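You operate a simulated robot arm through the tools that you are given. There is no shell and no other tool.

The job below is to be done with a simulated robot arm. You get a single attempt, and the scene is never put back.

TASK
Vent the grey gauge plate, then move its plug to the black tray.
Fine: red handle shut, blue knob open till the needle rests at 0, only then free the collar; plug into the middle well; shut the blue knob again. Leave the rest. Set down upright: what you pick out.
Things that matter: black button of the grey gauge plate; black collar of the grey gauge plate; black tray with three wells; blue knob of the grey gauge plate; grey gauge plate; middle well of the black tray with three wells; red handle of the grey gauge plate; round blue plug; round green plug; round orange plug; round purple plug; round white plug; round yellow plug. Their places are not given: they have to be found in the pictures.

It is judged by the outcome, as a careful person would: the job done as asked, and still so three seconds after it is handed in. It fails if anything else is knocked over, pushed out of place, dropped, spilled or broken.

THE ROBOT
A 6-joint arm with a two-finger gripper, fixed in place. Base frame: the origin is on the floor under the middle of its stand, x ahead of it, y to its left, z up; the work surface is at about z = 0.92. Readings come in m, rad, newtons and seconds.
With the tool pointing down near the work surface it reaches from about 0.42 to 0.84 m from the base axis. Its first joint turns from -2.897 to 2.897 rad. Payload 1.66 kg.
The TCP is the grasp point between the finger pads, 0.016 m short of the fingertips. In the tool frame z runs along the fingers and y along their closing line. The gripper opens to 0.111 m; its body begins 0.104 m behind the TCP.
Orientation is that of the tool frame in the base frame, as [roll, pitch, yaw] about the fixed x, y, z axes, in that order (R = Rz(yaw) Ry(pitch) Rx(roll)). With the fingers straight down and closing along the base's y, the tool's x points along the base's -x, its y along +y and its z along -z.

THE INTERFACE
- The arm moves only by the tool arm_command. Its argument "series" is a list of rows, each a list of 7 numbers: the shift along the tool's x, y, z in m, then the turn, a rotation vector about the tool's x, y, z in degrees, then the finger opening in m, from 0 to 0.111. In form: [[dx, dy, dz, rx, ry, rz, grip], ...]. A call has 1 to 20 rows; each row is the pose to reach, as a shift and turn from the pose commanded when the call began, along the tool's axes at that moment. Each row takes 0.2 s and may step no farther than 0.05 m and 0.15 rad from the row before; otherwise, or with a gripper value out of range, the whole call is refused. Where a pose cannot be reached the arm comes as near as it can. A force on the tool above 40 N (or 10 N above the force at the start of the call, whichever is more), or a blocked arm, ends the call early, and 0.2 s more pass. Each finger travels about 0.1698 m/s and halts on what it meets, pressing with about 30 N; the grip force reading is that of the motor and also rises with nothing between the fingers. The clock runs only during rows and for 0.2 s after the last one: add rows that repeat a pose to give the fingers time. The reply holds the time, the measured pose of the TCP, the force on the tool along the base axes, the opening and the grip force, in the units named above and with some noise, with the torque about the TCP (base axes, N m) and any sound that the robot's microphone picked up.
- Cameras (640 x 400 px; columns grow to the right, rows downward): "scene" is fixed at [0.3967, -0.4989, 1.7435]; the picture's right is [0.84, -0.55, 0.00], its down [-0.48, -0.74, -0.47] and it looks along [0.26, 0.39, -0.88] (base axes); focal length 345 px, centre (320, 200). "wrist" rides on the gripper at [0.07, 0.014, -0.143] in the tool frame; the picture's right is [-0.19, 0.98, 0.00], its down [-0.87, -0.17, -0.47] and it looks along [-0.46, -0.09, 0.88] (tool axes); focal length 230 px, centre (320, 200).
- get_image(camera): a new picture of that camera. The clock stands still meanwhile.
- slide_trunk(by): moves the trunk up (or, below 0, down) by that many m; the arm rides with it, the base frame stays. It gives what a move gives, with no picture.
- pixel_to_xyz(camera, pixels): for up to 12 pixels [column, row] of the newest picture of that camera ("zoom" is the newest enlarged one), the place [x, y, z] in the base frame of the surface seen there, good to about 0.003 m, but the place of the scene camera against the robot may be out by one fixed shift of up to 0.025 m in any direction. The clock stands still meanwhile.
- inspect(camera, box): a new picture of the part [left, top, right, bottom] of that camera's present view, enlarged. The clock stands still meanwhile.
- job_done(): hands the job in; it is judged then, once.

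Open the gripper and draw the arm clear of the work before you hand the job in, unless the task says otherwise.

The tools are called after "Emit:" as a command line: name --pt "numbers of a row" for each row, then --argument value for the rest, lists and objects as JSON in quotes. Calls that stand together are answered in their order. arm_command: Moves the arm, as the interface text tells. Its arguments: {"type":"object","properties":{"series":{"type":"array"}},"required":["series"]} The other tools are called the same way: slide_trunk (by) moves the trunk up or down; get_image (camera) takes a picture; pixel_to_xyz (camera, pixels) gives the place of the surface under pixels of a picture; inspect (camera, box) takes an enlarged picture of a part of a camera's view; job_done () hands the job in.

At the start:

```text
time_s: 0.0
position: [0.4327, -0.2206, 1.3435]
tcp_rot: [3.141, -0.002, -3.141]
wrist_force: [0.4, 0.3, 0.9]
moment: [0.02, -0.01, 0.02]
opening: 0.1107
gripper_force: 0.2
trunk travel left (down, up): [-0.25, 0.34]
```

scene: 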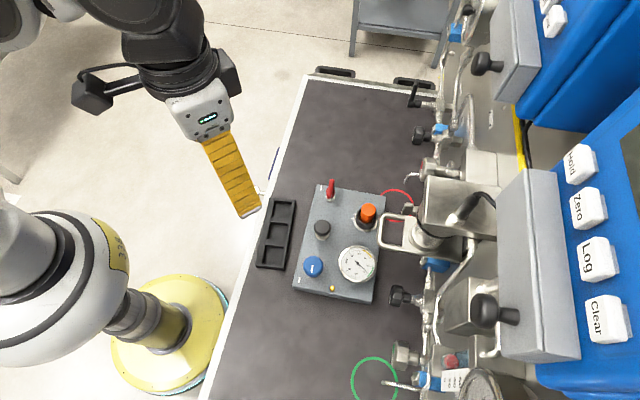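
wrist: 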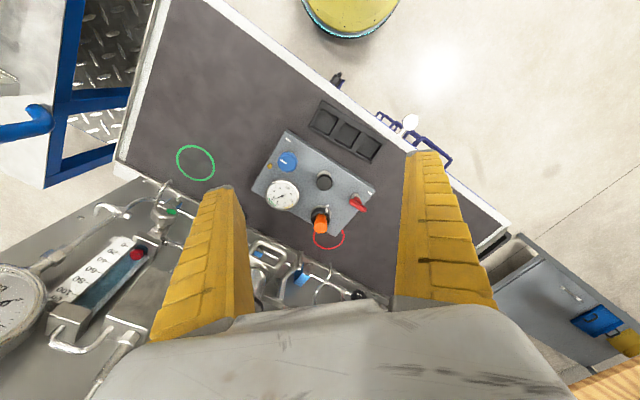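

The scene shows the grey gauge plate around (340,240), with a tray at (277,235). I'll enlarge that part to see the details.

Emit:
inspect --camera "scene" --box '[240, 160, 400, 310]'

Emit:
inspect --camera "wrist" --box '[240, 90, 400, 250]'

```text
2.67 times, centred on (320, 235) of scene
```

zoom: 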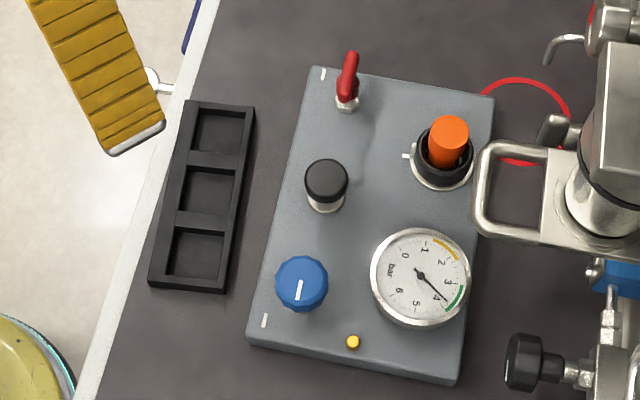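

```text
2.50 times, centred on (320, 170) of wrist
```

zoom: 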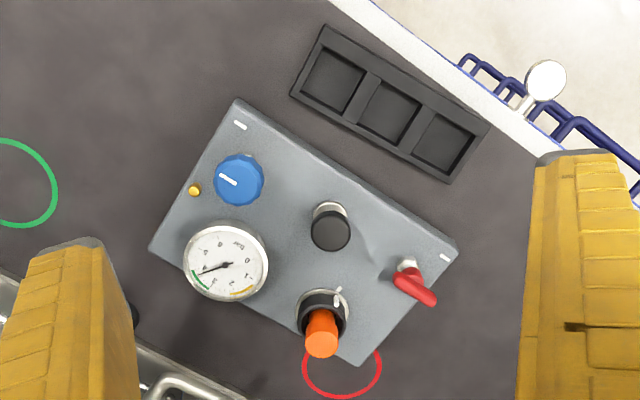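

The zoomed wrist view shows the blue knob at (238,180), the black button at (330,230), the collar with the orange plug at (322,325), the red handle at (412,285), and tray wells at (335,80), (388,112), (443,143). I'll get their places from the wrist zoom, since the wrist camera has no fixed shift.

Emit:
pixel_to_xyz --camera "zoom" --pixels '[[238, 178], [330, 230], [322, 347], [340, 300], [408, 265], [425, 298], [335, 80], [388, 112], [443, 143], [238, 102], [452, 245], [150, 248]]'

Emit:
get_image --camera "scene"

```text
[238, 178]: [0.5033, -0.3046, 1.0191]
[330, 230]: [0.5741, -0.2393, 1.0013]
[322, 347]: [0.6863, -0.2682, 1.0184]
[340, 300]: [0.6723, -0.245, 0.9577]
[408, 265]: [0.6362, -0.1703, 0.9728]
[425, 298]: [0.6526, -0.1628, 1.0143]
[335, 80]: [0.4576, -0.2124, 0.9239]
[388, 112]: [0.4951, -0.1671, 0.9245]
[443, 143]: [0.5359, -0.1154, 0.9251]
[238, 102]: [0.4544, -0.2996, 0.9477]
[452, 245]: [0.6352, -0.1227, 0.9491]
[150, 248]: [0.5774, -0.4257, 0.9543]
```

```text
taken
```

scene: 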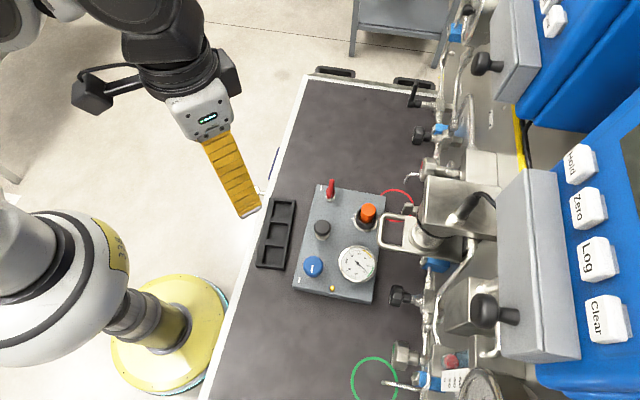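

The wrist places look consistent: the plate top is at about z 0.948 and the plate is turned about 44 degrees. I'll lower and shift the arm a little to get a closer wrist view of the handle, knob and collar.

Emit:
arm_command --pt "-0.01 -0.01 0.04 0 0 0 0.111" --pt "-0.02 -0.01 0.08 0 0 0 0.111" --pt "-0.03 -0.01 0.12 0 0 0 0.111" --pt "-0.04 -0.01 0.16 0 0 0 0.111" --pt "-0.04 -0.01 0.18 0 0 0 0.111"

Emit:
get_image --camera "wrist"

```text
time_s: 1.2
position: [0.473, -0.2308, 1.1628]
tcp_rot: [-3.141, 0.0, -3.14]
wrist_force: [0.5, 0.7, 0.1]
moment: [0.01, 0.0, -0.01]
opening: 0.1107
gripper_force: 0.0
trunk travel left (down, up): [-0.25, 0.34]
```

```text
taken
```

wrist: 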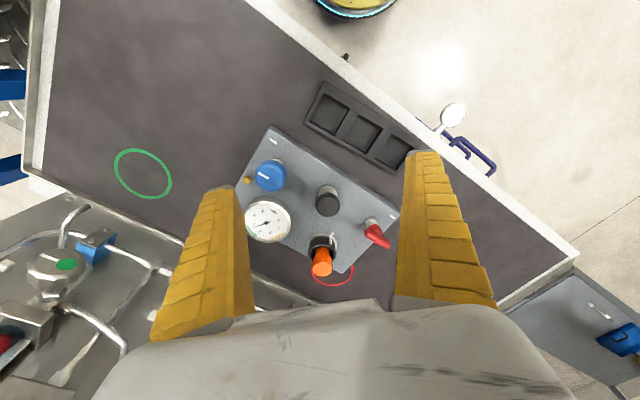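

The plate is now centred around (315,200) of the wrist picture. I'll enlarge the upper and lower halves to see the handle, collar and marks.

Emit:
inspect --camera "wrist" --box '[290, 180, 410, 290]'

Emit:
inspect --camera "wrist" --box '[230, 120, 350, 250]'

Emit:
inspect --camera "scene" --box '[310, 170, 390, 240]'

Emit:
inspect --camera "scene" --box '[290, 220, 390, 310]'

```text
3.64 times, centred on (350, 235) of wrist
```

zoom: 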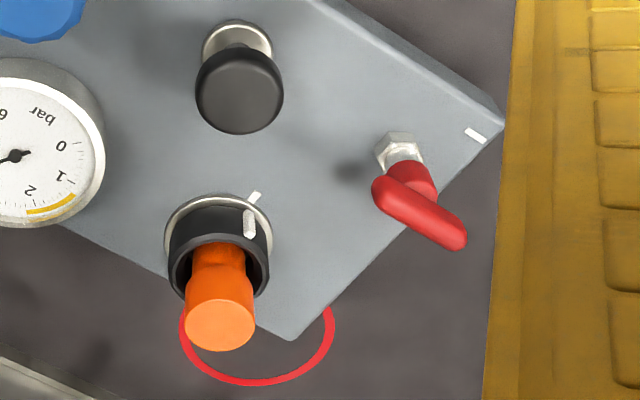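

```text
3.08 times, centred on (290, 185) of wrist
```

zoom: 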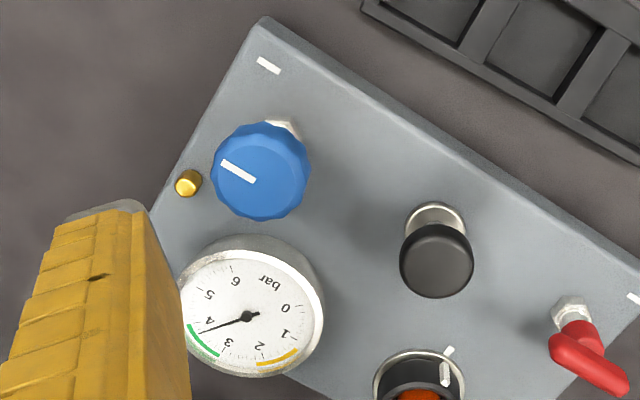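

```text
5.71 times, centred on (350, 205) of scene
```

zoom: 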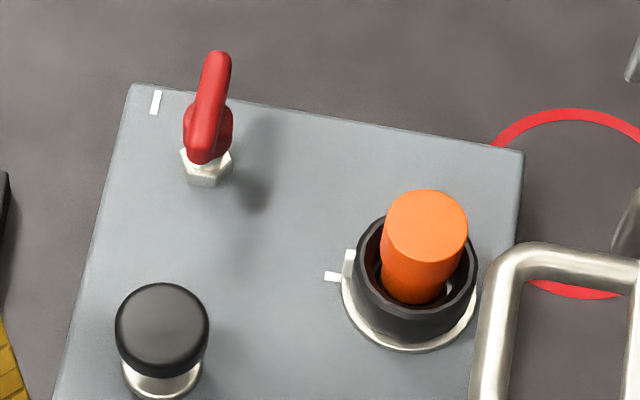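

```text
4.44 times, centred on (340, 265) of scene
```

zoom: 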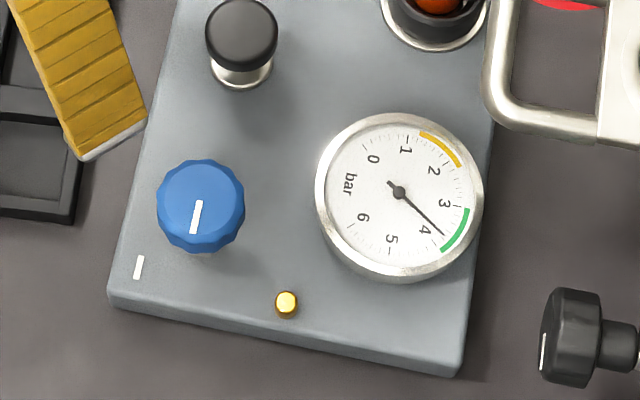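

The handle is a red T-bar parallel to its white tick at wrist zoom (477,135). The blue knob's line is also parallel to its tick, the gauge reads about 3.9 bar, and the collar mark lines up with its plate tick. I'll take the handle and collar zoom again to measure points.

Emit:
inspect --camera "wrist" --box '[290, 180, 410, 290]'

Emit:
pixel_to_xyz --camera "zoom" --pixels '[[383, 190], [420, 212], [457, 240], [393, 135], [470, 130], [484, 140], [240, 90], [220, 325], [250, 222], [255, 197], [243, 210], [178, 262]]'

```text
3.64 times, centred on (350, 235) of wrist
```

zoom: 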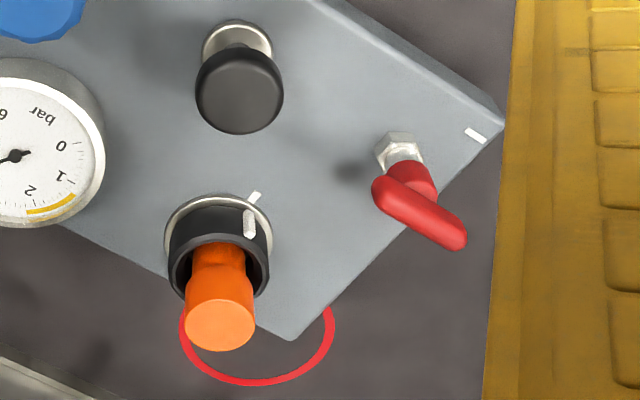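

```text
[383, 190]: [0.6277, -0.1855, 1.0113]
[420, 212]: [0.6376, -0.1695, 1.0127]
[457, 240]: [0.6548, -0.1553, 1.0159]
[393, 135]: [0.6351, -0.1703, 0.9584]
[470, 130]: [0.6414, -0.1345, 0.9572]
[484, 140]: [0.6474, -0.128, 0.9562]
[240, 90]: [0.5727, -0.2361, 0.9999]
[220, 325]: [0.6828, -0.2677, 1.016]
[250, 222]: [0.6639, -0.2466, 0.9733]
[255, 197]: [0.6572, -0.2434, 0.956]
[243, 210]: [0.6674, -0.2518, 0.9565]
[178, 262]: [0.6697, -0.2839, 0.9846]
```

The T-bar centre is about (0.641,-0.170,1.012) with its axis at about 47 degrees. Before moving in I'll measure the machinery beside the plate in the scene view, the bracket at (385,235) and fittings at (400,295) and (430,190), together with known plate points to estimate the scene shift.

Emit:
get_image --camera "scene"

Emit:
pixel_to_xyz --camera "scene" --pixels '[[382, 235], [412, 215], [395, 246], [428, 235], [398, 295], [425, 180], [368, 208], [331, 183], [322, 226], [313, 261], [410, 100], [435, 265]]'

```text
taken
```

scene: 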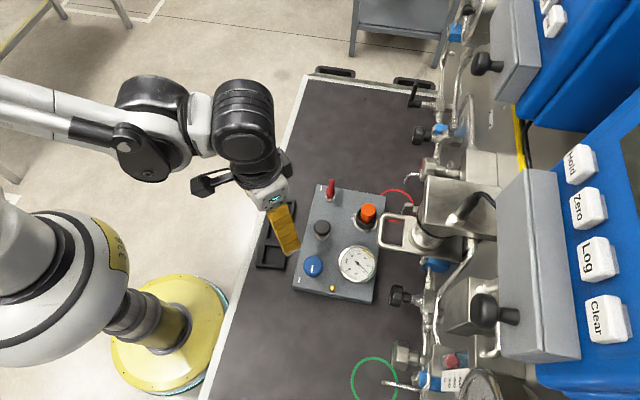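

```text
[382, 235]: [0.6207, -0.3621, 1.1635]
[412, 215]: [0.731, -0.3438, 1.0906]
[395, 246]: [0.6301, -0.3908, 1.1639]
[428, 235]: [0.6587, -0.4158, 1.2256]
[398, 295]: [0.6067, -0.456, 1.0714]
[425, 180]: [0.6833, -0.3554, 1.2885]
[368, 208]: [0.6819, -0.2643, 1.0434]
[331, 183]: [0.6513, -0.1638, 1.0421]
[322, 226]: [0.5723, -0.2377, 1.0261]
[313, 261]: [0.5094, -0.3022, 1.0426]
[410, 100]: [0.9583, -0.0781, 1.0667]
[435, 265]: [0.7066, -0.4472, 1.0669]
```

The scene view's z reads about 0.026 high against the wrist's (plug top 1.043 against 1.016), while x and y agree to about 0.003. A bracket and box stand at about (0.62,-0.36,1.14) and (0.68,-0.355,1.26), well clear of the handle. I'll move above the handle and turn the gripper 46 degrees so it closes across the bar.

Emit:
arm_command --pt "-0.03 0.01 0.0 0 0 -8 0.08" --pt "-0.065 0.02 0.01 0 0 -16 0.08" --pt "-0.1 0.035 0.015 0 0 -24 0.08" --pt "-0.135 0.05 0.02 0 0 -32 0.08" --pt "-0.16 0.06 0.025 0 0 -40 0.08" --pt "-0.168 0.061 0.03 0 0 -46 0.08" --pt "-0.168 0.061 0.03 0 0 -46 0.08"

Emit:
get_image --camera "wrist"

Emit:
get_image --camera "scene"

```text
time_s: 2.8
position: [0.6413, -0.1688, 1.1351]
tcp_rot: [3.141, 0.001, -2.338]
wrist_force: [0.7, 0.3, 0.2]
moment: [0.03, 0.0, 0.01]
opening: 0.0815
gripper_force: 0.2
trunk travel left (down, up): [-0.25, 0.34]
```

```text
taken
```

wrist: 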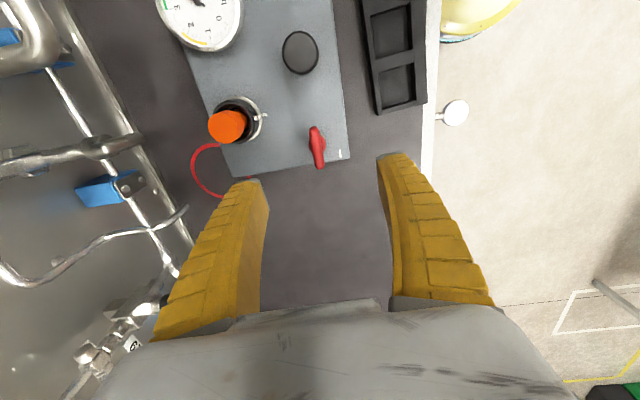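

```text
taken
```

scene: 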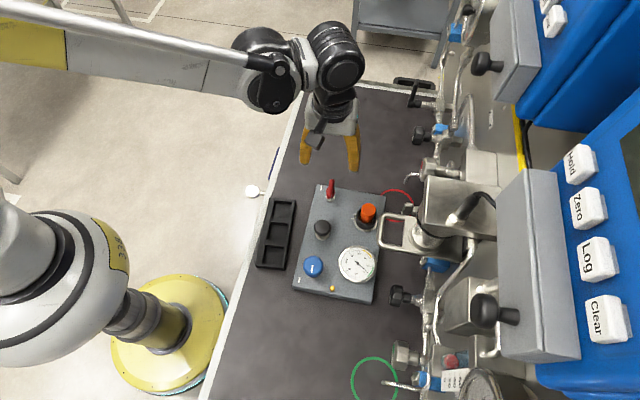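

The TCP is now above the handle, which shows at wrist (317,147) between the fingers. I'll zoom in to check the bar's alignment and its axis.

Emit:
inspect --camera "wrist" --box '[270, 110, 370, 190]'

Emit:
pixel_to_xyz --camera "wrist" --pixels '[[314, 130], [317, 147], [320, 163], [311, 146], [323, 146], [310, 153], [227, 126], [299, 52], [250, 105], [265, 117], [80, 193], [120, 145]]'

```text
5.00 times, centred on (320, 150) of wrist
```

zoom: 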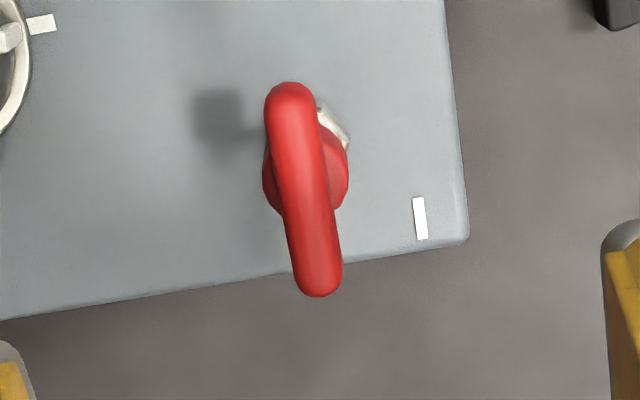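

```text
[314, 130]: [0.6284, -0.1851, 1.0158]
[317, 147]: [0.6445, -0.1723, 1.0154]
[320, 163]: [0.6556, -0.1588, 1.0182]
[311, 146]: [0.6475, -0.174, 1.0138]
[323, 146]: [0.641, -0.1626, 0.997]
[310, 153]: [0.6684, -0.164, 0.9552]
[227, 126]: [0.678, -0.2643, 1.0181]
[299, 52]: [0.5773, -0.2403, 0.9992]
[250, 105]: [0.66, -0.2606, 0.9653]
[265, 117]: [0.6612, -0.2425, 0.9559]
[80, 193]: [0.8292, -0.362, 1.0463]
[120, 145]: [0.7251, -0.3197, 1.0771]
```

The bar is centred at (0.642,-0.172) with its top at 1.016 and lies at about 44 degrees. The hub disc is just below it. I'll descend with a 0.05 opening so the fingertips straddle only the bar, correcting 1.8 degrees of turn.

Emit:
arm_command --pt "0.001 -0.0015 0.03 0 0 1 0.06" --pt "0.0018 -0.0027 0.06 0 0 1.8 0.05" --pt "0.0018 -0.0027 0.085 0 0 1.8 0.05" --pt "0.0018 -0.0027 0.105 0 0 1.8 0.05" --pt "0.0018 -0.0027 0.119 0 0 1.8 0.05" --pt "0.0018 -0.0027 0.119 0 0 1.8 0.05"

Emit:
get_image --camera "wrist"

Emit:
inspect --camera "scene" --box '[270, 100, 430, 240]'

```text
time_s: 4.2
position: [0.6396, -0.172, 1.0157]
tcp_rot: [-3.141, 0.0, -2.371]
wrist_force: [0.2, -0.3, -0.2]
moment: [-0.01, 0.01, -0.05]
opening: 0.0522
gripper_force: 1.3
trunk travel left (down, up): [-0.25, 0.34]
```

```text
taken
```

wrist: 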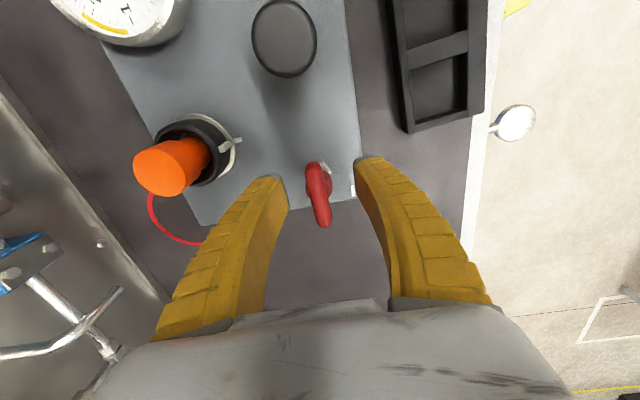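

```text
2.86 times, centred on (350, 170) of scene
```

zoom: 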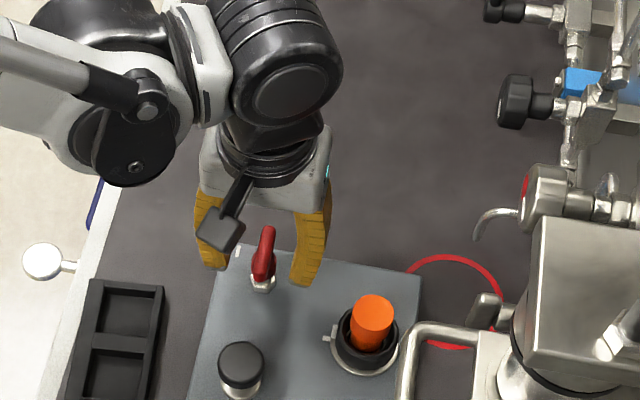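

The red bar at wrist (318,193) sits midway between the fingertips, near the TCP's pixel (320,195). I'll check its height before closing.

Emit:
pixel_to_xyz --camera "wrist" --pixels '[[314, 168], [318, 193], [323, 220], [330, 178], [326, 168], [268, 185], [371, 163]]'

```text
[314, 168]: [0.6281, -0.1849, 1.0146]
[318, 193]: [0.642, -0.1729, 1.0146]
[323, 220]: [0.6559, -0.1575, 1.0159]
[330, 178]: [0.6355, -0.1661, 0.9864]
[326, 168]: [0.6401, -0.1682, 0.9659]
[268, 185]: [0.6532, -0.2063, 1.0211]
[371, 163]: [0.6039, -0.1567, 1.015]
```

Bar and TCP agree to about 2 mm and the bar top is at 1.015. I'll close the fingers on the bar.

Emit:
arm_command --pt "-0.0009 -0.0009 0 0 0 0 0.03" --pt "-0.0009 -0.0009 0 0 0 0 0.0" --pt "-0.0009 -0.0009 0 0 0 0 0.0"

```text
time_s: 5.0
position: [0.6428, -0.1746, 1.0155]
tcp_rot: [3.141, 0.0, -2.369]
wrist_force: [6.7, -6.0, 6.8]
moment: [-0.03, -0.09, 0.04]
opening: 0.0091
gripper_force: 29.7
trunk travel left (down, up): [-0.25, 0.34]
```

The fingers hold the bar at 9 mm opening. I'll try a small clockwise turn (viewed from above), tool rz +8 degrees, and read the moment.

Emit:
arm_command --pt "0 -0.001 0 0 0 4 0.0" --pt "0 -0.001 0 0 0 8 0.0" --pt "0 -0.001 0 0 0 8 0.0"

```text
time_s: 5.8
position: [0.6421, -0.1727, 1.0171]
tcp_rot: [3.141, -0.001, -2.51]
wrist_force: [-1.2, 3.1, 7.3]
moment: [0.01, 0.09, 0.02]
opening: 0.009
gripper_force: 29.5
trunk travel left (down, up): [-0.25, 0.34]
```

The turn of 8 degrees met almost no moment, so it is turning freely. I'll go on clockwise in steps to about 45 degrees in total.

Emit:
arm_command --pt "0 0 0 0 0 7 0.0" --pt "0 0 0 0 0 14 0.0" --pt "0 0 0 0 0 21 0.0" --pt "0 0 0 0 0 28 0.0" --pt "0 0 0 0 0 35 0.0" --pt "0 0 0 0 0 35 0.0"

Emit:
get_image --camera "wrist"

Emit:
inspect --camera "scene" --box '[290, 150, 390, 310]'

```text
time_s: 7.2
position: [0.6421, -0.1705, 1.0153]
tcp_rot: [-3.139, 0.001, -3.12]
wrist_force: [-12.5, 26.0, 4.7]
moment: [0.21, 0.37, 0.15]
opening: 0.008
gripper_force: 29.9
trunk travel left (down, up): [-0.25, 0.34]
```

```text
taken
```

wrist: 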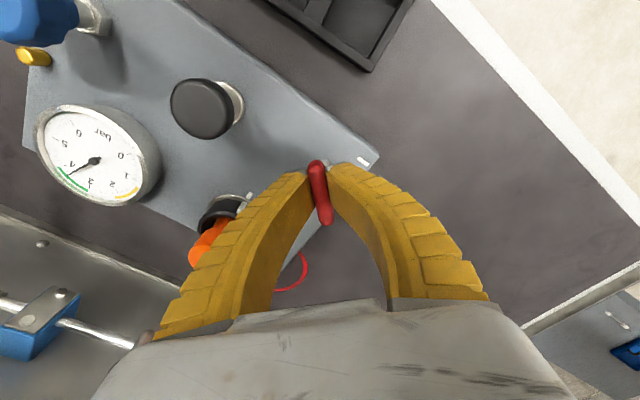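

```text
2.50 times, centred on (340, 230) of scene
```

zoom: 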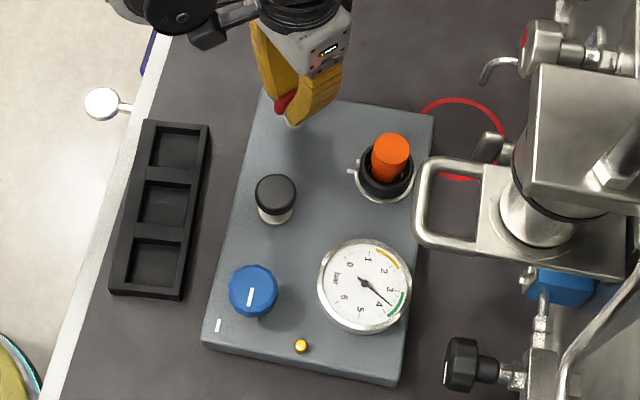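

The bar has turned about 43 degrees with the gripper, and a 26 N side force toward +y shows that my TCP is slightly off the handle's axis. I'll shift a couple of mm toward +y and -x to relieve it before going on.

Emit:
arm_command --pt "0.001 0.002 0 0 0 0 0.0" --pt "0.001 0.002 0 0 0 0 0.0"

```text
time_s: 7.8
position: [0.6419, -0.1694, 1.0163]
tcp_rot: [-3.14, 0.003, -3.121]
wrist_force: [-2.0, 18.0, 7.5]
moment: [0.15, -0.1, 0.12]
opening: 0.0089
gripper_force: 30.4
trunk travel left (down, up): [-0.25, 0.34]
```

The side force dropped to 18 N. I'll shift 1.5 mm more toward +y and turn a further 14 degrees clockwise, watching the force.

Emit:
arm_command --pt "0.0005 0.0015 0 0 0 0 0.0" --pt "0.0005 0.0015 0 0 0 7 0.0" --pt "0.0005 0.0015 0 0 0 14 0.0" --pt "0.0005 0.0015 0 0 0 14 0.0"

```text
time_s: 8.8
position: [0.6414, -0.1686, 1.0141]
tcp_rot: [-3.14, 0.003, 2.917]
wrist_force: [12.3, 8.7, 8.3]
moment: [-0.07, -0.62, 0.09]
opening: 0.01
gripper_force: 29.9
trunk travel left (down, up): [-0.25, 0.34]
```

Forces stay low (12 N toward +x) after about 57 degrees. I'll shift slightly and turn on toward 90 degrees in small steps, looking for the stop.

Emit:
arm_command --pt "-0.001 0.001 0 0 0 7 0.0" --pt "-0.001 0.001 0 0 0 14 0.0" --pt "-0.001 0.001 0 0 0 21 0.0" --pt "-0.001 0.001 0 0 0 21 0.0"

```text
time_s: 9.8
position: [0.6421, -0.1667, 1.014]
tcp_rot: [3.14, 0.001, 2.549]
wrist_force: [4.7, 14.4, 7.5]
moment: [0.34, 0.33, 0.06]
opening: 0.0095
gripper_force: 30.2
trunk travel left (down, up): [-0.25, 0.34]
```

About 78 degrees have been turned with low moment. I'll turn another 11 degrees and then look.

Emit:
arm_command --pt "0.0006 0.0008 0 0 0 5 0.0" --pt "0.0006 0.0008 0 0 0 11 0.0" --pt "0.0006 0.0008 0 0 0 11 0.0"

Emit:
get_image --camera "wrist"

Emit:
inspect --camera "scene" --box '[290, 150, 390, 310]'

```text
time_s: 10.6
position: [0.6429, -0.1673, 1.0144]
tcp_rot: [3.14, 0.003, 2.361]
wrist_force: [8.4, 13.9, 8.2]
moment: [0.1, -0.03, 0.11]
opening: 0.0097
gripper_force: 30.1
trunk travel left (down, up): [-0.25, 0.34]
```

```text
taken
```

wrist: 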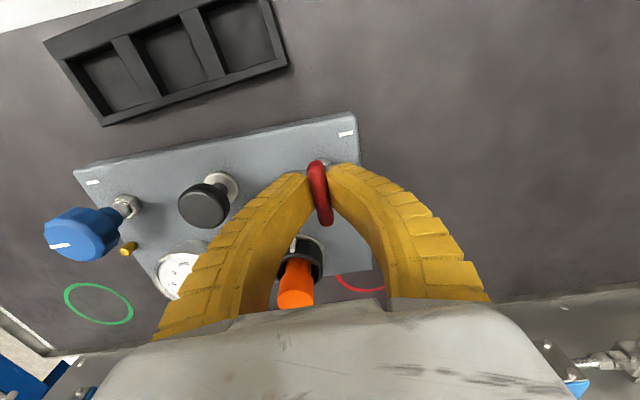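

```text
2.50 times, centred on (340, 230) of scene
```

zoom: 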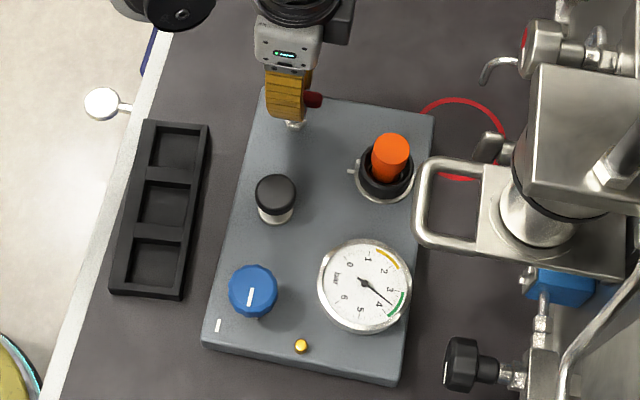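

The bar is now crosswise to the plate's long side (89 degrees turned). I'll nudge 4 degrees more to feel for the end stop.

Emit:
arm_command --pt "0 0 0 0 0 2 0.0" --pt "0 0 0 0 0 4 0.0" --pt "0 0 0 0 0 4 0.0"

```text
time_s: 11.4
position: [0.6429, -0.1672, 1.0151]
tcp_rot: [3.141, 0.001, 2.292]
wrist_force: [8.8, 16.4, 9.0]
moment: [0.08, -0.07, 0.51]
opening: 0.0104
gripper_force: 29.9
trunk travel left (down, up): [-0.25, 0.34]
```

The moment jumped to 0.51 N m, so the handle is at its shut stop at 90 degrees. I'll ease back 3 degrees, open and lift clear.

Emit:
arm_command --pt "0 0 0 0 0 -3 0.0" --pt "0 0 0 0 0 -3 0.03" --pt "0 0 0 0 0 -3 0.05" --pt "0 0 0 0 0 -3 0.05" --pt "0 0 -0.03 0 0 -3 0.05" --pt "0 0 -0.07 0 0 -3 0.05" --pt "0 0 -0.11 0 0 -3 0.05" --pt "0 0 -0.11 0 0 -3 0.05"

Emit:
get_image --camera "wrist"

Emit:
inspect --camera "scene" --box '[290, 150, 390, 310]'

```text
time_s: 13.2
position: [0.6429, -0.17, 1.1256]
tcp_rot: [-3.141, 0.0, 2.341]
wrist_force: [0.2, 0.4, 0.4]
moment: [-0.01, 0.0, 0.03]
opening: 0.0524
gripper_force: 1.5
trunk travel left (down, up): [-0.25, 0.34]
```

```text
taken
```

wrist: 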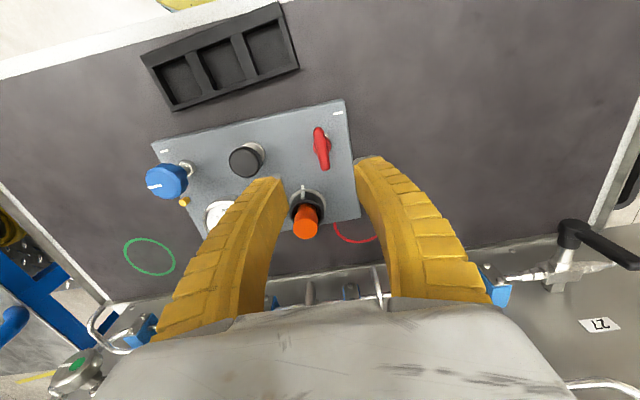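

```text
2.50 times, centred on (340, 230) of scene
```

zoom: 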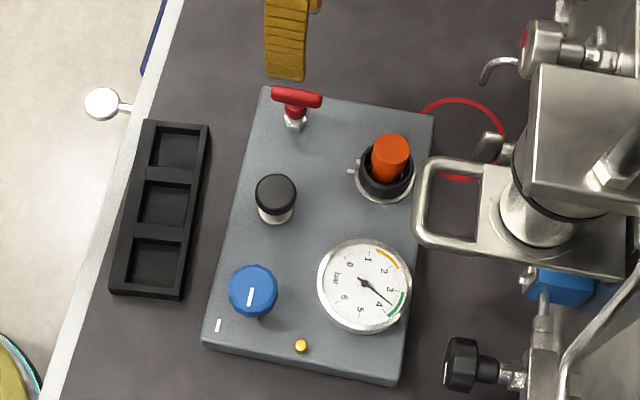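

The handle stays crosswise (shut). Next is the blue knob at wrist (165,182), so I'll measure the knob and the LED.

Emit:
inspect --camera "wrist" --box '[130, 130, 230, 230]'

Emit:
pixel_to_xyz --camera "wrist" --pixels '[[160, 182], [150, 182], [172, 175], [176, 190], [160, 170], [183, 201], [305, 234], [322, 150], [305, 193], [186, 168]]'

```text
4.00 times, centred on (180, 180) of wrist
```

zoom: 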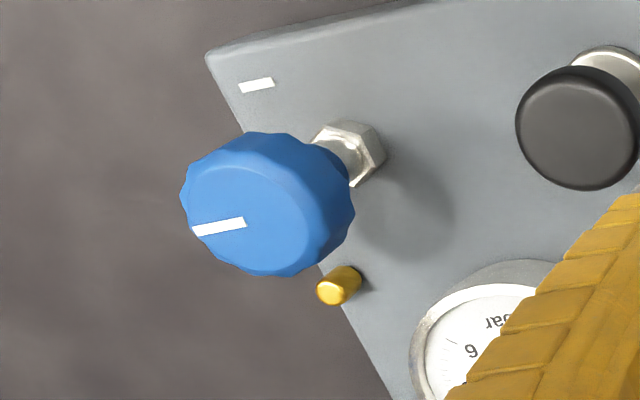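

```text
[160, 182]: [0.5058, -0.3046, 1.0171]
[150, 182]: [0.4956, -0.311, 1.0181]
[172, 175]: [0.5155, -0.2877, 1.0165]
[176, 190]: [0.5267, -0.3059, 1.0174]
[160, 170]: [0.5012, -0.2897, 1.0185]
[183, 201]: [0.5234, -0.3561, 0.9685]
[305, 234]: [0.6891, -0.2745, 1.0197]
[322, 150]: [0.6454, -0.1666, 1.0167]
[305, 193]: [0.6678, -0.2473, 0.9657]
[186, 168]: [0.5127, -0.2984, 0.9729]
```

The knob's top centre is about (0.508,-0.304,1.0175) with its pointer toward the near tick, and the LED is low at z 0.968. I'll move at this height along the plate to above the knob.

Emit:
arm_command --pt "0 -0.04 0 0 0 0 0.07" --pt "-0.001 -0.085 0 0 0 0 0.08" --pt "-0.002 -0.13 0 0 0 0 0.08" --pt "-0.002 -0.17 0 0 0 0 0.08" --pt "-0.002 -0.19 0 0 0 0 0.08" --pt "-0.002 -0.19 0 0 0 0 0.08"

Emit:
get_image --camera "wrist"

Emit:
get_image --camera "scene"

```text
time_s: 14.6
position: [0.5067, -0.3033, 1.1257]
tcp_rot: [3.141, 0.0, 2.343]
wrist_force: [0.5, 0.1, -0.1]
moment: [-0.01, -0.02, -0.01]
opening: 0.0814
gripper_force: 0.5
trunk travel left (down, up): [-0.25, 0.34]
```

```text
taken
```

wrist: 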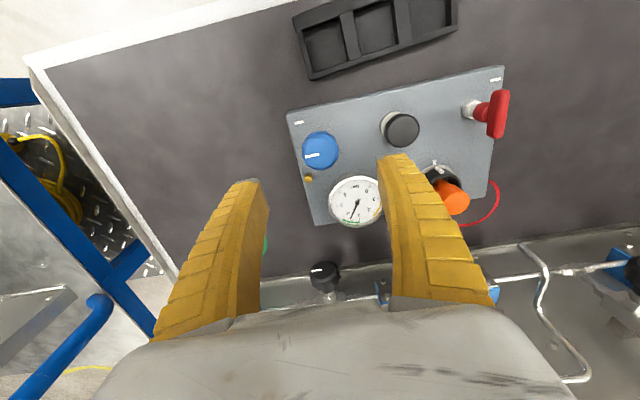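

```text
taken
```

scene: 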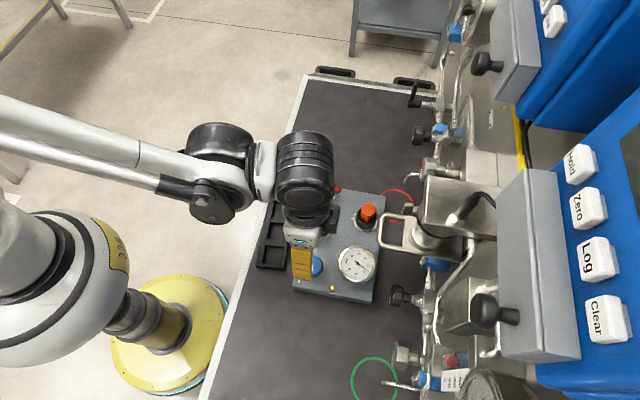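

The knob shows at wrist (319,150), right where a point below the TCP should appear. I'll zoom in and measure its centre and rim.

Emit:
inspect --camera "wrist" --box '[280, 110, 380, 230]'

Emit:
pixel_to_xyz --camera "wrist" --pixels '[[320, 151], [305, 152], [335, 151], [320, 138], [320, 166], [312, 155]]'

```text
3.33 times, centred on (330, 170) of wrist
```

zoom: 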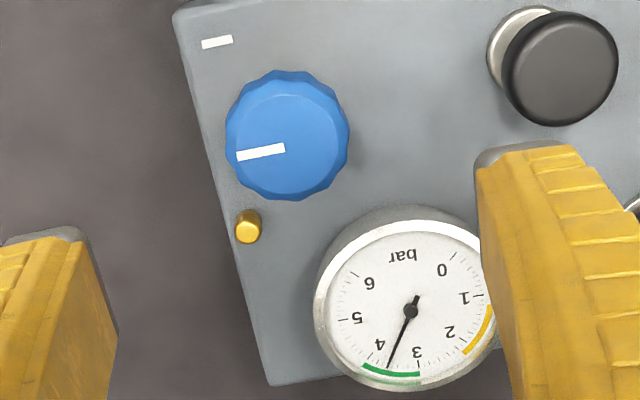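

```text
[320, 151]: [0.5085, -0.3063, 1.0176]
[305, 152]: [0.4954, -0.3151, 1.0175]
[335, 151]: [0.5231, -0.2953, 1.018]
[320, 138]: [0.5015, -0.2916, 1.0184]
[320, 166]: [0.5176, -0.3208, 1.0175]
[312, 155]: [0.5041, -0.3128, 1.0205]
```

The needle is at about 3.8 bar and the knob's top centre is about (0.509,-0.306,1.0176), with a width near 0.04. I'll shift 4 mm, descend round the knob with a 0.07 opening, and check.

Emit:
arm_command --pt "-0.002 0 0.03 0 0 0 0.075" --pt "-0.0038 0 0.06 0 0 0 0.07" --pt "-0.0038 0 0.085 0 0 0 0.07" --pt "-0.0038 0 0.105 0 0 0 0.07" --pt "-0.0038 0 0.118 0 0 0 0.07" --pt "-0.0038 0 0.118 0 0 0 0.07"

Emit:
get_image --camera "wrist"

```text
time_s: 16.0
position: [0.5101, -0.3057, 1.006]
tcp_rot: [-3.141, 0.0, 2.342]
wrist_force: [0.2, -0.2, -1.2]
moment: [0.0, 0.0, -0.04]
opening: 0.0718
gripper_force: 1.6
trunk travel left (down, up): [-0.25, 0.34]
```

```text
taken
```

wrist: 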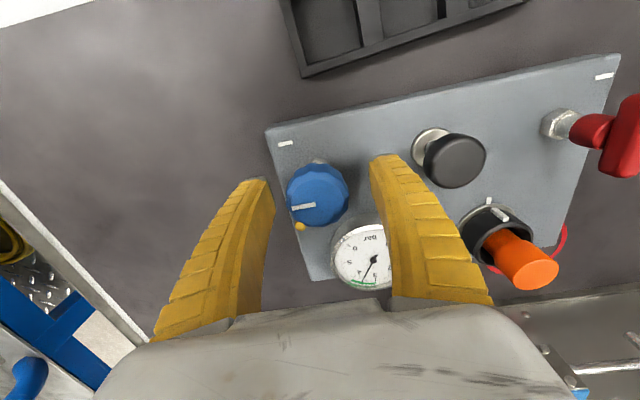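

The knob at (318,195) sits between the fingertips. I'll close on it.

Emit:
arm_command --pt "0 0 0 0 0 0 0.05" --pt "0 0 0 0 0 0 0.03" --pt "0 0 0 0 0 0 0.03"

```text
time_s: 16.8
position: [0.5085, -0.3065, 1.006]
tcp_rot: [-3.141, 0.001, 2.341]
wrist_force: [-10.5, -8.5, -0.9]
moment: [-0.1, -0.1, -0.03]
opening: 0.0375
gripper_force: 29.8
trunk travel left (down, up): [-0.25, 0.34]
```

The fingers hold the knob at 37.5 mm. I'll relieve the 13 N side force by 1.5 mm and turn 8 degrees counter-clockwise to open it.

Emit:
arm_command --pt "0 -0.0015 0 0 0 0 0.03" --pt "0 -0.0015 0 0 0 -4 0.03" --pt "0 -0.0015 0 0 0 -8 0.03" --pt "0 -0.0015 0 0 0 -8 0.03"

Emit:
inspect --camera "wrist" --box '[260, 130, 400, 300]'

```text
time_s: 17.8
position: [0.5081, -0.3063, 1.0062]
tcp_rot: [3.142, 0.0, 2.48]
wrist_force: [-10.6, -3.4, -0.6]
moment: [-0.09, -0.2, -0.05]
opening: 0.0375
gripper_force: 30.1
trunk travel left (down, up): [-0.25, 0.34]
```

```text
2.35 times, centred on (330, 215) of wrist
```

zoom: 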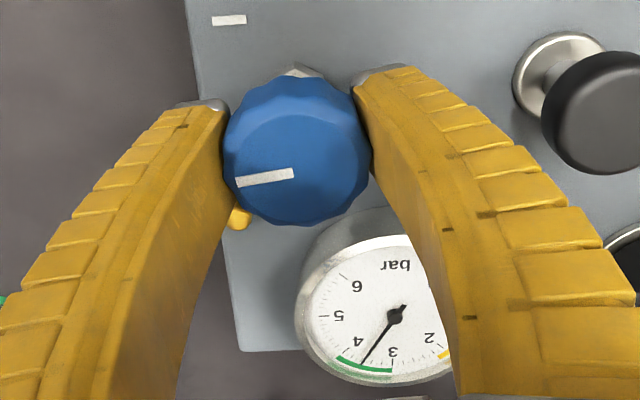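

The knob turns with the fingers with little resistance, and the needle is still at about 3.6. I'll go on counter-clockwise.

Emit:
arm_command --pt "0.0 -0.001 0 0 0 -7 0.03" --pt "0.0 -0.001 0 0 0 -14 0.03" --pt "0.0 -0.001 0 0 0 -21 0.03" --pt "0.0 -0.001 0 0 0 -28 0.03" --pt "0.0 -0.001 0 0 0 -28 0.03"

Emit:
inspect --camera "wrist" --box '[260, 130, 400, 300]'

Emit:
inspect --camera "scene" --box '[290, 200, 390, 310]'

```text
time_s: 19.0
position: [0.5084, -0.3072, 1.0078]
tcp_rot: [-3.14, -0.001, 2.972]
wrist_force: [-6.1, 0.0, -0.1]
moment: [0.06, -0.04, 0.04]
opening: 0.0367
gripper_force: 29.6
trunk travel left (down, up): [-0.25, 0.34]
```

```text
2.35 times, centred on (330, 215) of wrist
```

zoom: 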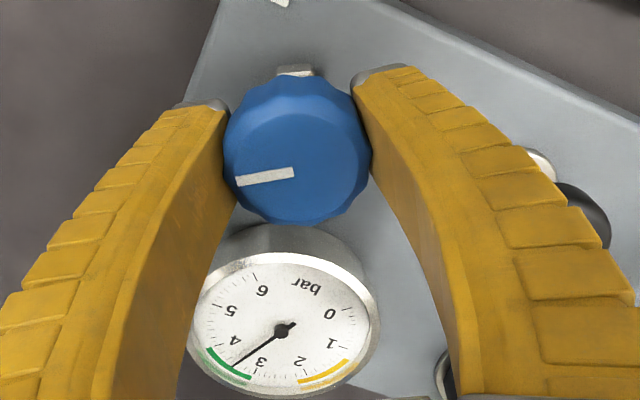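

```text
3.64 times, centred on (340, 255) of scene
```

zoom: 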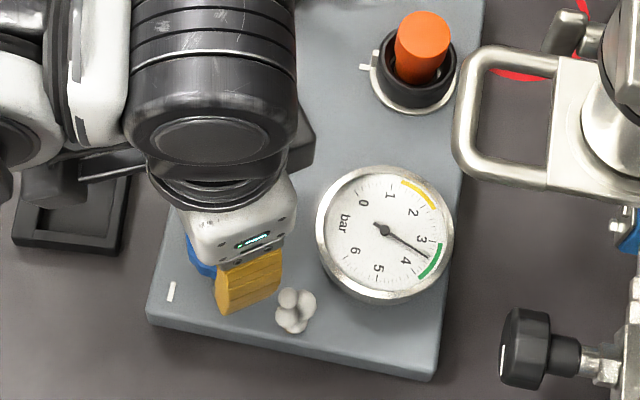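

White vapour leaves the yellow vent nozzle and the needle has dropped to about 3.5, so it is venting. I'll open the knob further counter-clockwise and watch the needle.

Emit:
arm_command --pt "0.0 -0.0005 0 0 0 -7 0.03" --pt "0.0 -0.0005 0 0 0 -14 0.03" --pt "0.0 -0.0005 0 0 0 -21 0.03" --pt "0.0 -0.0005 0 0 0 -28 0.03" --pt "0.0 -0.0005 0 0 0 -28 0.03"

Emit:
inspect --camera "scene" --box '[290, 200, 390, 310]'

```text
time_s: 20.2
position: [0.5087, -0.3066, 1.0061]
tcp_rot: [-3.142, 0.001, -2.823]
wrist_force: [6.8, -4.2, 7.9]
moment: [0.01, -0.1, 0.06]
opening: 0.0366
gripper_force: 30.1
trunk travel left (down, up): [-0.25, 0.34]
```

```text
3.64 times, centred on (340, 255) of scene
```

zoom: 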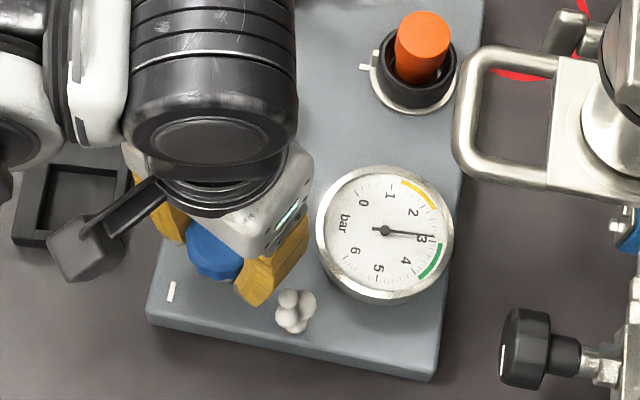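

The needle has fallen to about 2.9. I'll open the knob about 24 degrees more and keep watching.

Emit:
arm_command --pt "0.0 0 0 0 0 -6 0.03" --pt "0.0 0 0 0 0 -12 0.03" --pt "0.0 0 0 0 0 -18 0.03" --pt "0.0 0 0 0 0 -24 0.03" --pt "0.0 0 0 0 0 -24 0.03"

Emit:
inspect --camera "scene" --box '[290, 200, 390, 310]'

```text
time_s: 21.4
position: [0.5079, -0.3077, 1.0064]
tcp_rot: [3.141, 0.0, -2.401]
wrist_force: [6.5, -5.4, 4.9]
moment: [-0.08, 0.0, 0.07]
opening: 0.0367
gripper_force: 30.0
trunk travel left (down, up): [-0.25, 0.34]
```

```text
3.64 times, centred on (340, 255) of scene
```

zoom: 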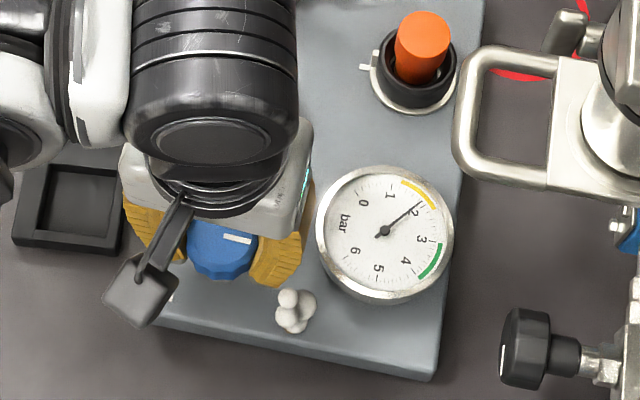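

The needle is now at about 1.9 after an 88 degree opening. I'll hold here and let it vent.

Emit:
arm_command --pt "0 0 0 0 0 0 0.03" --pt "0 0 0 0 0 0 0.03" --pt "0 0 0 0 0 0 0.03" --pt "0 0 0 0 0 0 0.03" --pt "0 0 0 0 0 0 0.03" --pt "0 0 0 0 0 0 0.03" --pt "0 0 0 0 0 0 0.03" --pt "0 0 0 0 0 0 0.03" --pt "0 0 0 0 0 0 0.03" --pt "0 0 0 0 0 0 0.03"

Emit:
inspect --camera "scene" --box '[290, 200, 390, 310]'

```text
time_s: 23.6
position: [0.5089, -0.3079, 1.0058]
tcp_rot: [-3.141, 0.0, -2.406]
wrist_force: [3.9, -4.2, 0.1]
moment: [-0.07, 0.0, -0.03]
opening: 0.0369
gripper_force: 30.4
trunk travel left (down, up): [-0.25, 0.34]
```

```text
3.64 times, centred on (340, 255) of scene
```

zoom: 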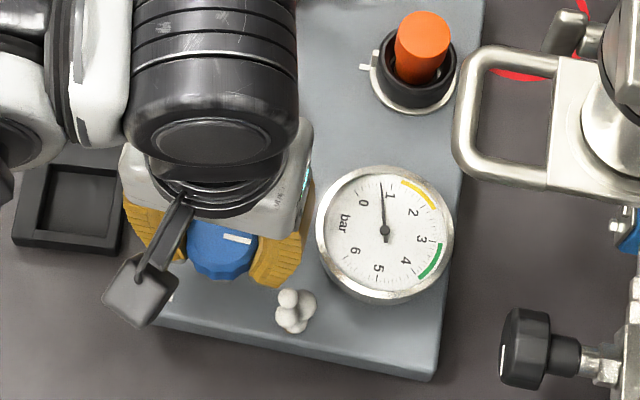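

The needle is at about 0.7 and falling. I'll open the fingers and lift off the knob while it goes on venting.

Emit:
arm_command --pt "0 0 0 0 0 0 0.05" --pt "0 0 0 0 0 0 0.07" --pt "0 0 0 0 0 0 0.07" --pt "0 0 -0.03 0 0 0 0.07" --pt "0 0 -0.07 0 0 0 0.07" --pt "0 0 -0.11 0 0 0 0.07" --pt "0 0 -0.15 0 0 0 0.07" --pt "0 0 -0.15 0 0 0 0.07" --pt "0 0 -0.15 0 0 0 0.07" --pt "0 0 -0.15 0 0 0 0.07"

Emit:
inspect --camera "scene" --box '[290, 200, 390, 310]'

Emit:
get_image --camera "wrist"

```text
time_s: 25.8
position: [0.5068, -0.3062, 1.1567]
tcp_rot: [3.14, 0.0, -2.405]
wrist_force: [0.9, 1.3, -0.6]
moment: [-0.01, -0.03, -0.02]
opening: 0.0718
gripper_force: 1.6
trunk travel left (down, up): [-0.25, 0.34]
```

```text
3.64 times, centred on (340, 255) of scene
```

zoom: 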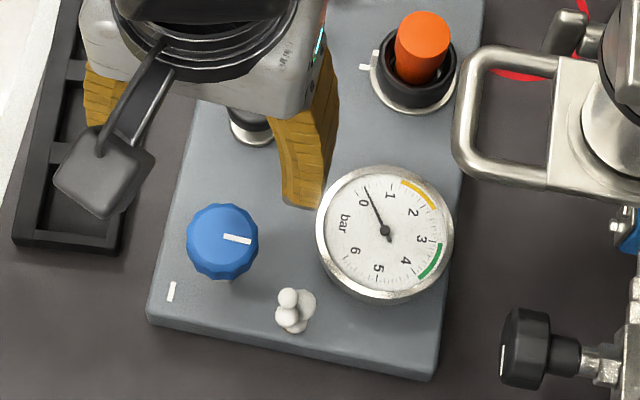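

```text
taken
```

wrist: 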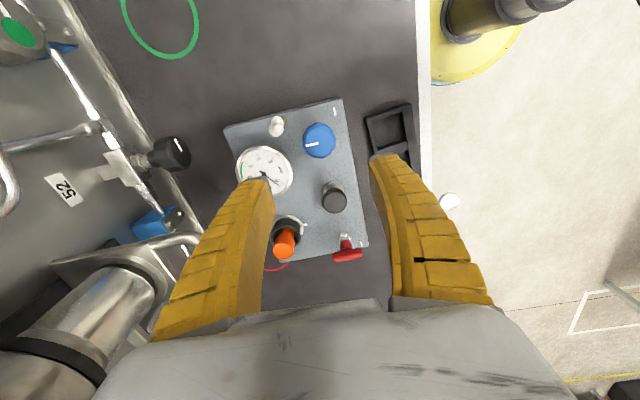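

The needle is near 0.3 and still falling. Meanwhile I'll map the box and bracket next to the plug in the scene picture, as they limit the gripper's room at the collar.

Emit:
get_image --camera "scene"

Emit:
pixel_to_xyz --camera "scene" --pixels '[[427, 179], [420, 222], [460, 183], [423, 200], [384, 218], [382, 243], [405, 217], [400, 249], [418, 235], [402, 212], [410, 180], [424, 168]]'

Emit:
inspect --camera "scene" --box '[350, 140, 500, 270]'

```text
taken
```

scene: 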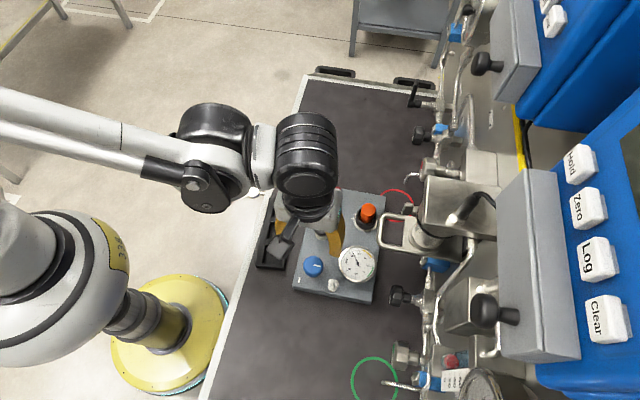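

```text
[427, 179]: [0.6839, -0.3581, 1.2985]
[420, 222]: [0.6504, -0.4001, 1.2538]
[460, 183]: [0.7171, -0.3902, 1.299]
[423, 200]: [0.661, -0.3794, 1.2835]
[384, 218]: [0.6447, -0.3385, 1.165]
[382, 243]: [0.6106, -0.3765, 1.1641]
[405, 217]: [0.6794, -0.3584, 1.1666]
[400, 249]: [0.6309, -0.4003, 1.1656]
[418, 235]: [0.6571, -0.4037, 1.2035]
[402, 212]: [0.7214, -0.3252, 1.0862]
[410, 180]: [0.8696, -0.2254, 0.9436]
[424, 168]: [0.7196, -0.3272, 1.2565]
```

```text
3.08 times, centred on (425, 205) of scene
```

zoom: 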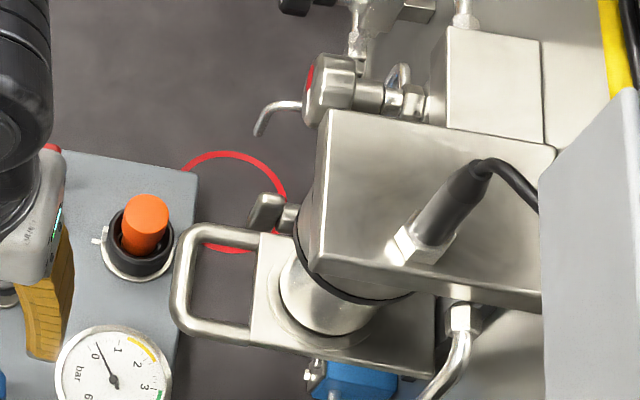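

True machinery places (scene minus about 0.0035 in y and 0.026 in z) are a U-bar at z 1.14 near (0.645,-0.34), a box corner at (0.684,-0.362) and a valve at about (0.72,-0.33,1.23). So I want the camera side facing the tray (yaw about 134 degrees) and the closing line along the plate. I'll turn back 88 degrees clockwise while moving away from the machinery.

Emit:
arm_command --pt "-0.0115 0 -0.005 0 0 8 0.08" --pt "-0.023 0 -0.01 0 0 16 0.08" --pt "-0.0345 0 -0.015 0 0 24 0.08" --pt "-0.046 0 -0.015 0 0 32 0.08" --pt "-0.0575 0 -0.015 0 0 40 0.08" --pt "-0.069 0 -0.015 0 0 48 0.08" --pt "-0.081 0 -0.015 0 0 56 0.08" --pt "-0.0925 0 -0.015 0 0 64 0.08" --pt "-0.104 0 -0.015 0 0 72 0.08" --pt "-0.1155 0 -0.015 0 0 80 0.08" --pt "-0.127 0 -0.015 0 0 88 0.08" --pt "-0.127 0 -0.015 0 0 88 0.08"

Emit:
get_image --camera "wrist"

Emit:
inspect --camera "scene" --box '[290, 200, 390, 310]'

```text
time_s: 28.4
position: [0.6016, -0.2211, 1.1717]
tcp_rot: [3.142, 0.0, 2.342]
wrist_force: [-0.5, 0.3, -0.2]
moment: [0.0, 0.0, -0.01]
opening: 0.0814
gripper_force: 1.1
trunk travel left (down, up): [-0.25, 0.34]
```

```text
taken
```

wrist: 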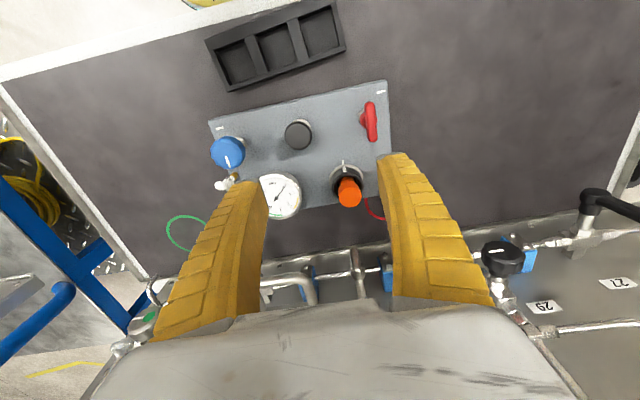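

```text
3.64 times, centred on (340, 255) of scene
```

zoom: 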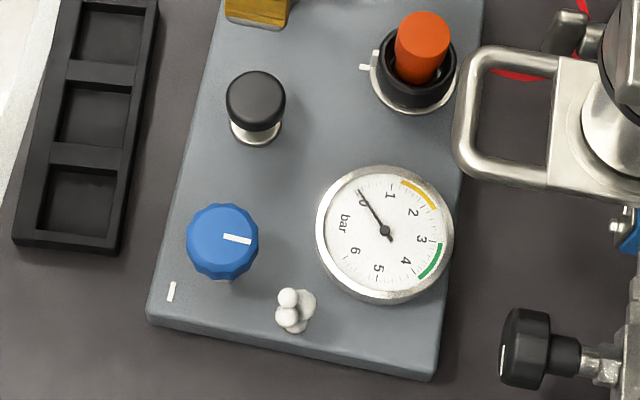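

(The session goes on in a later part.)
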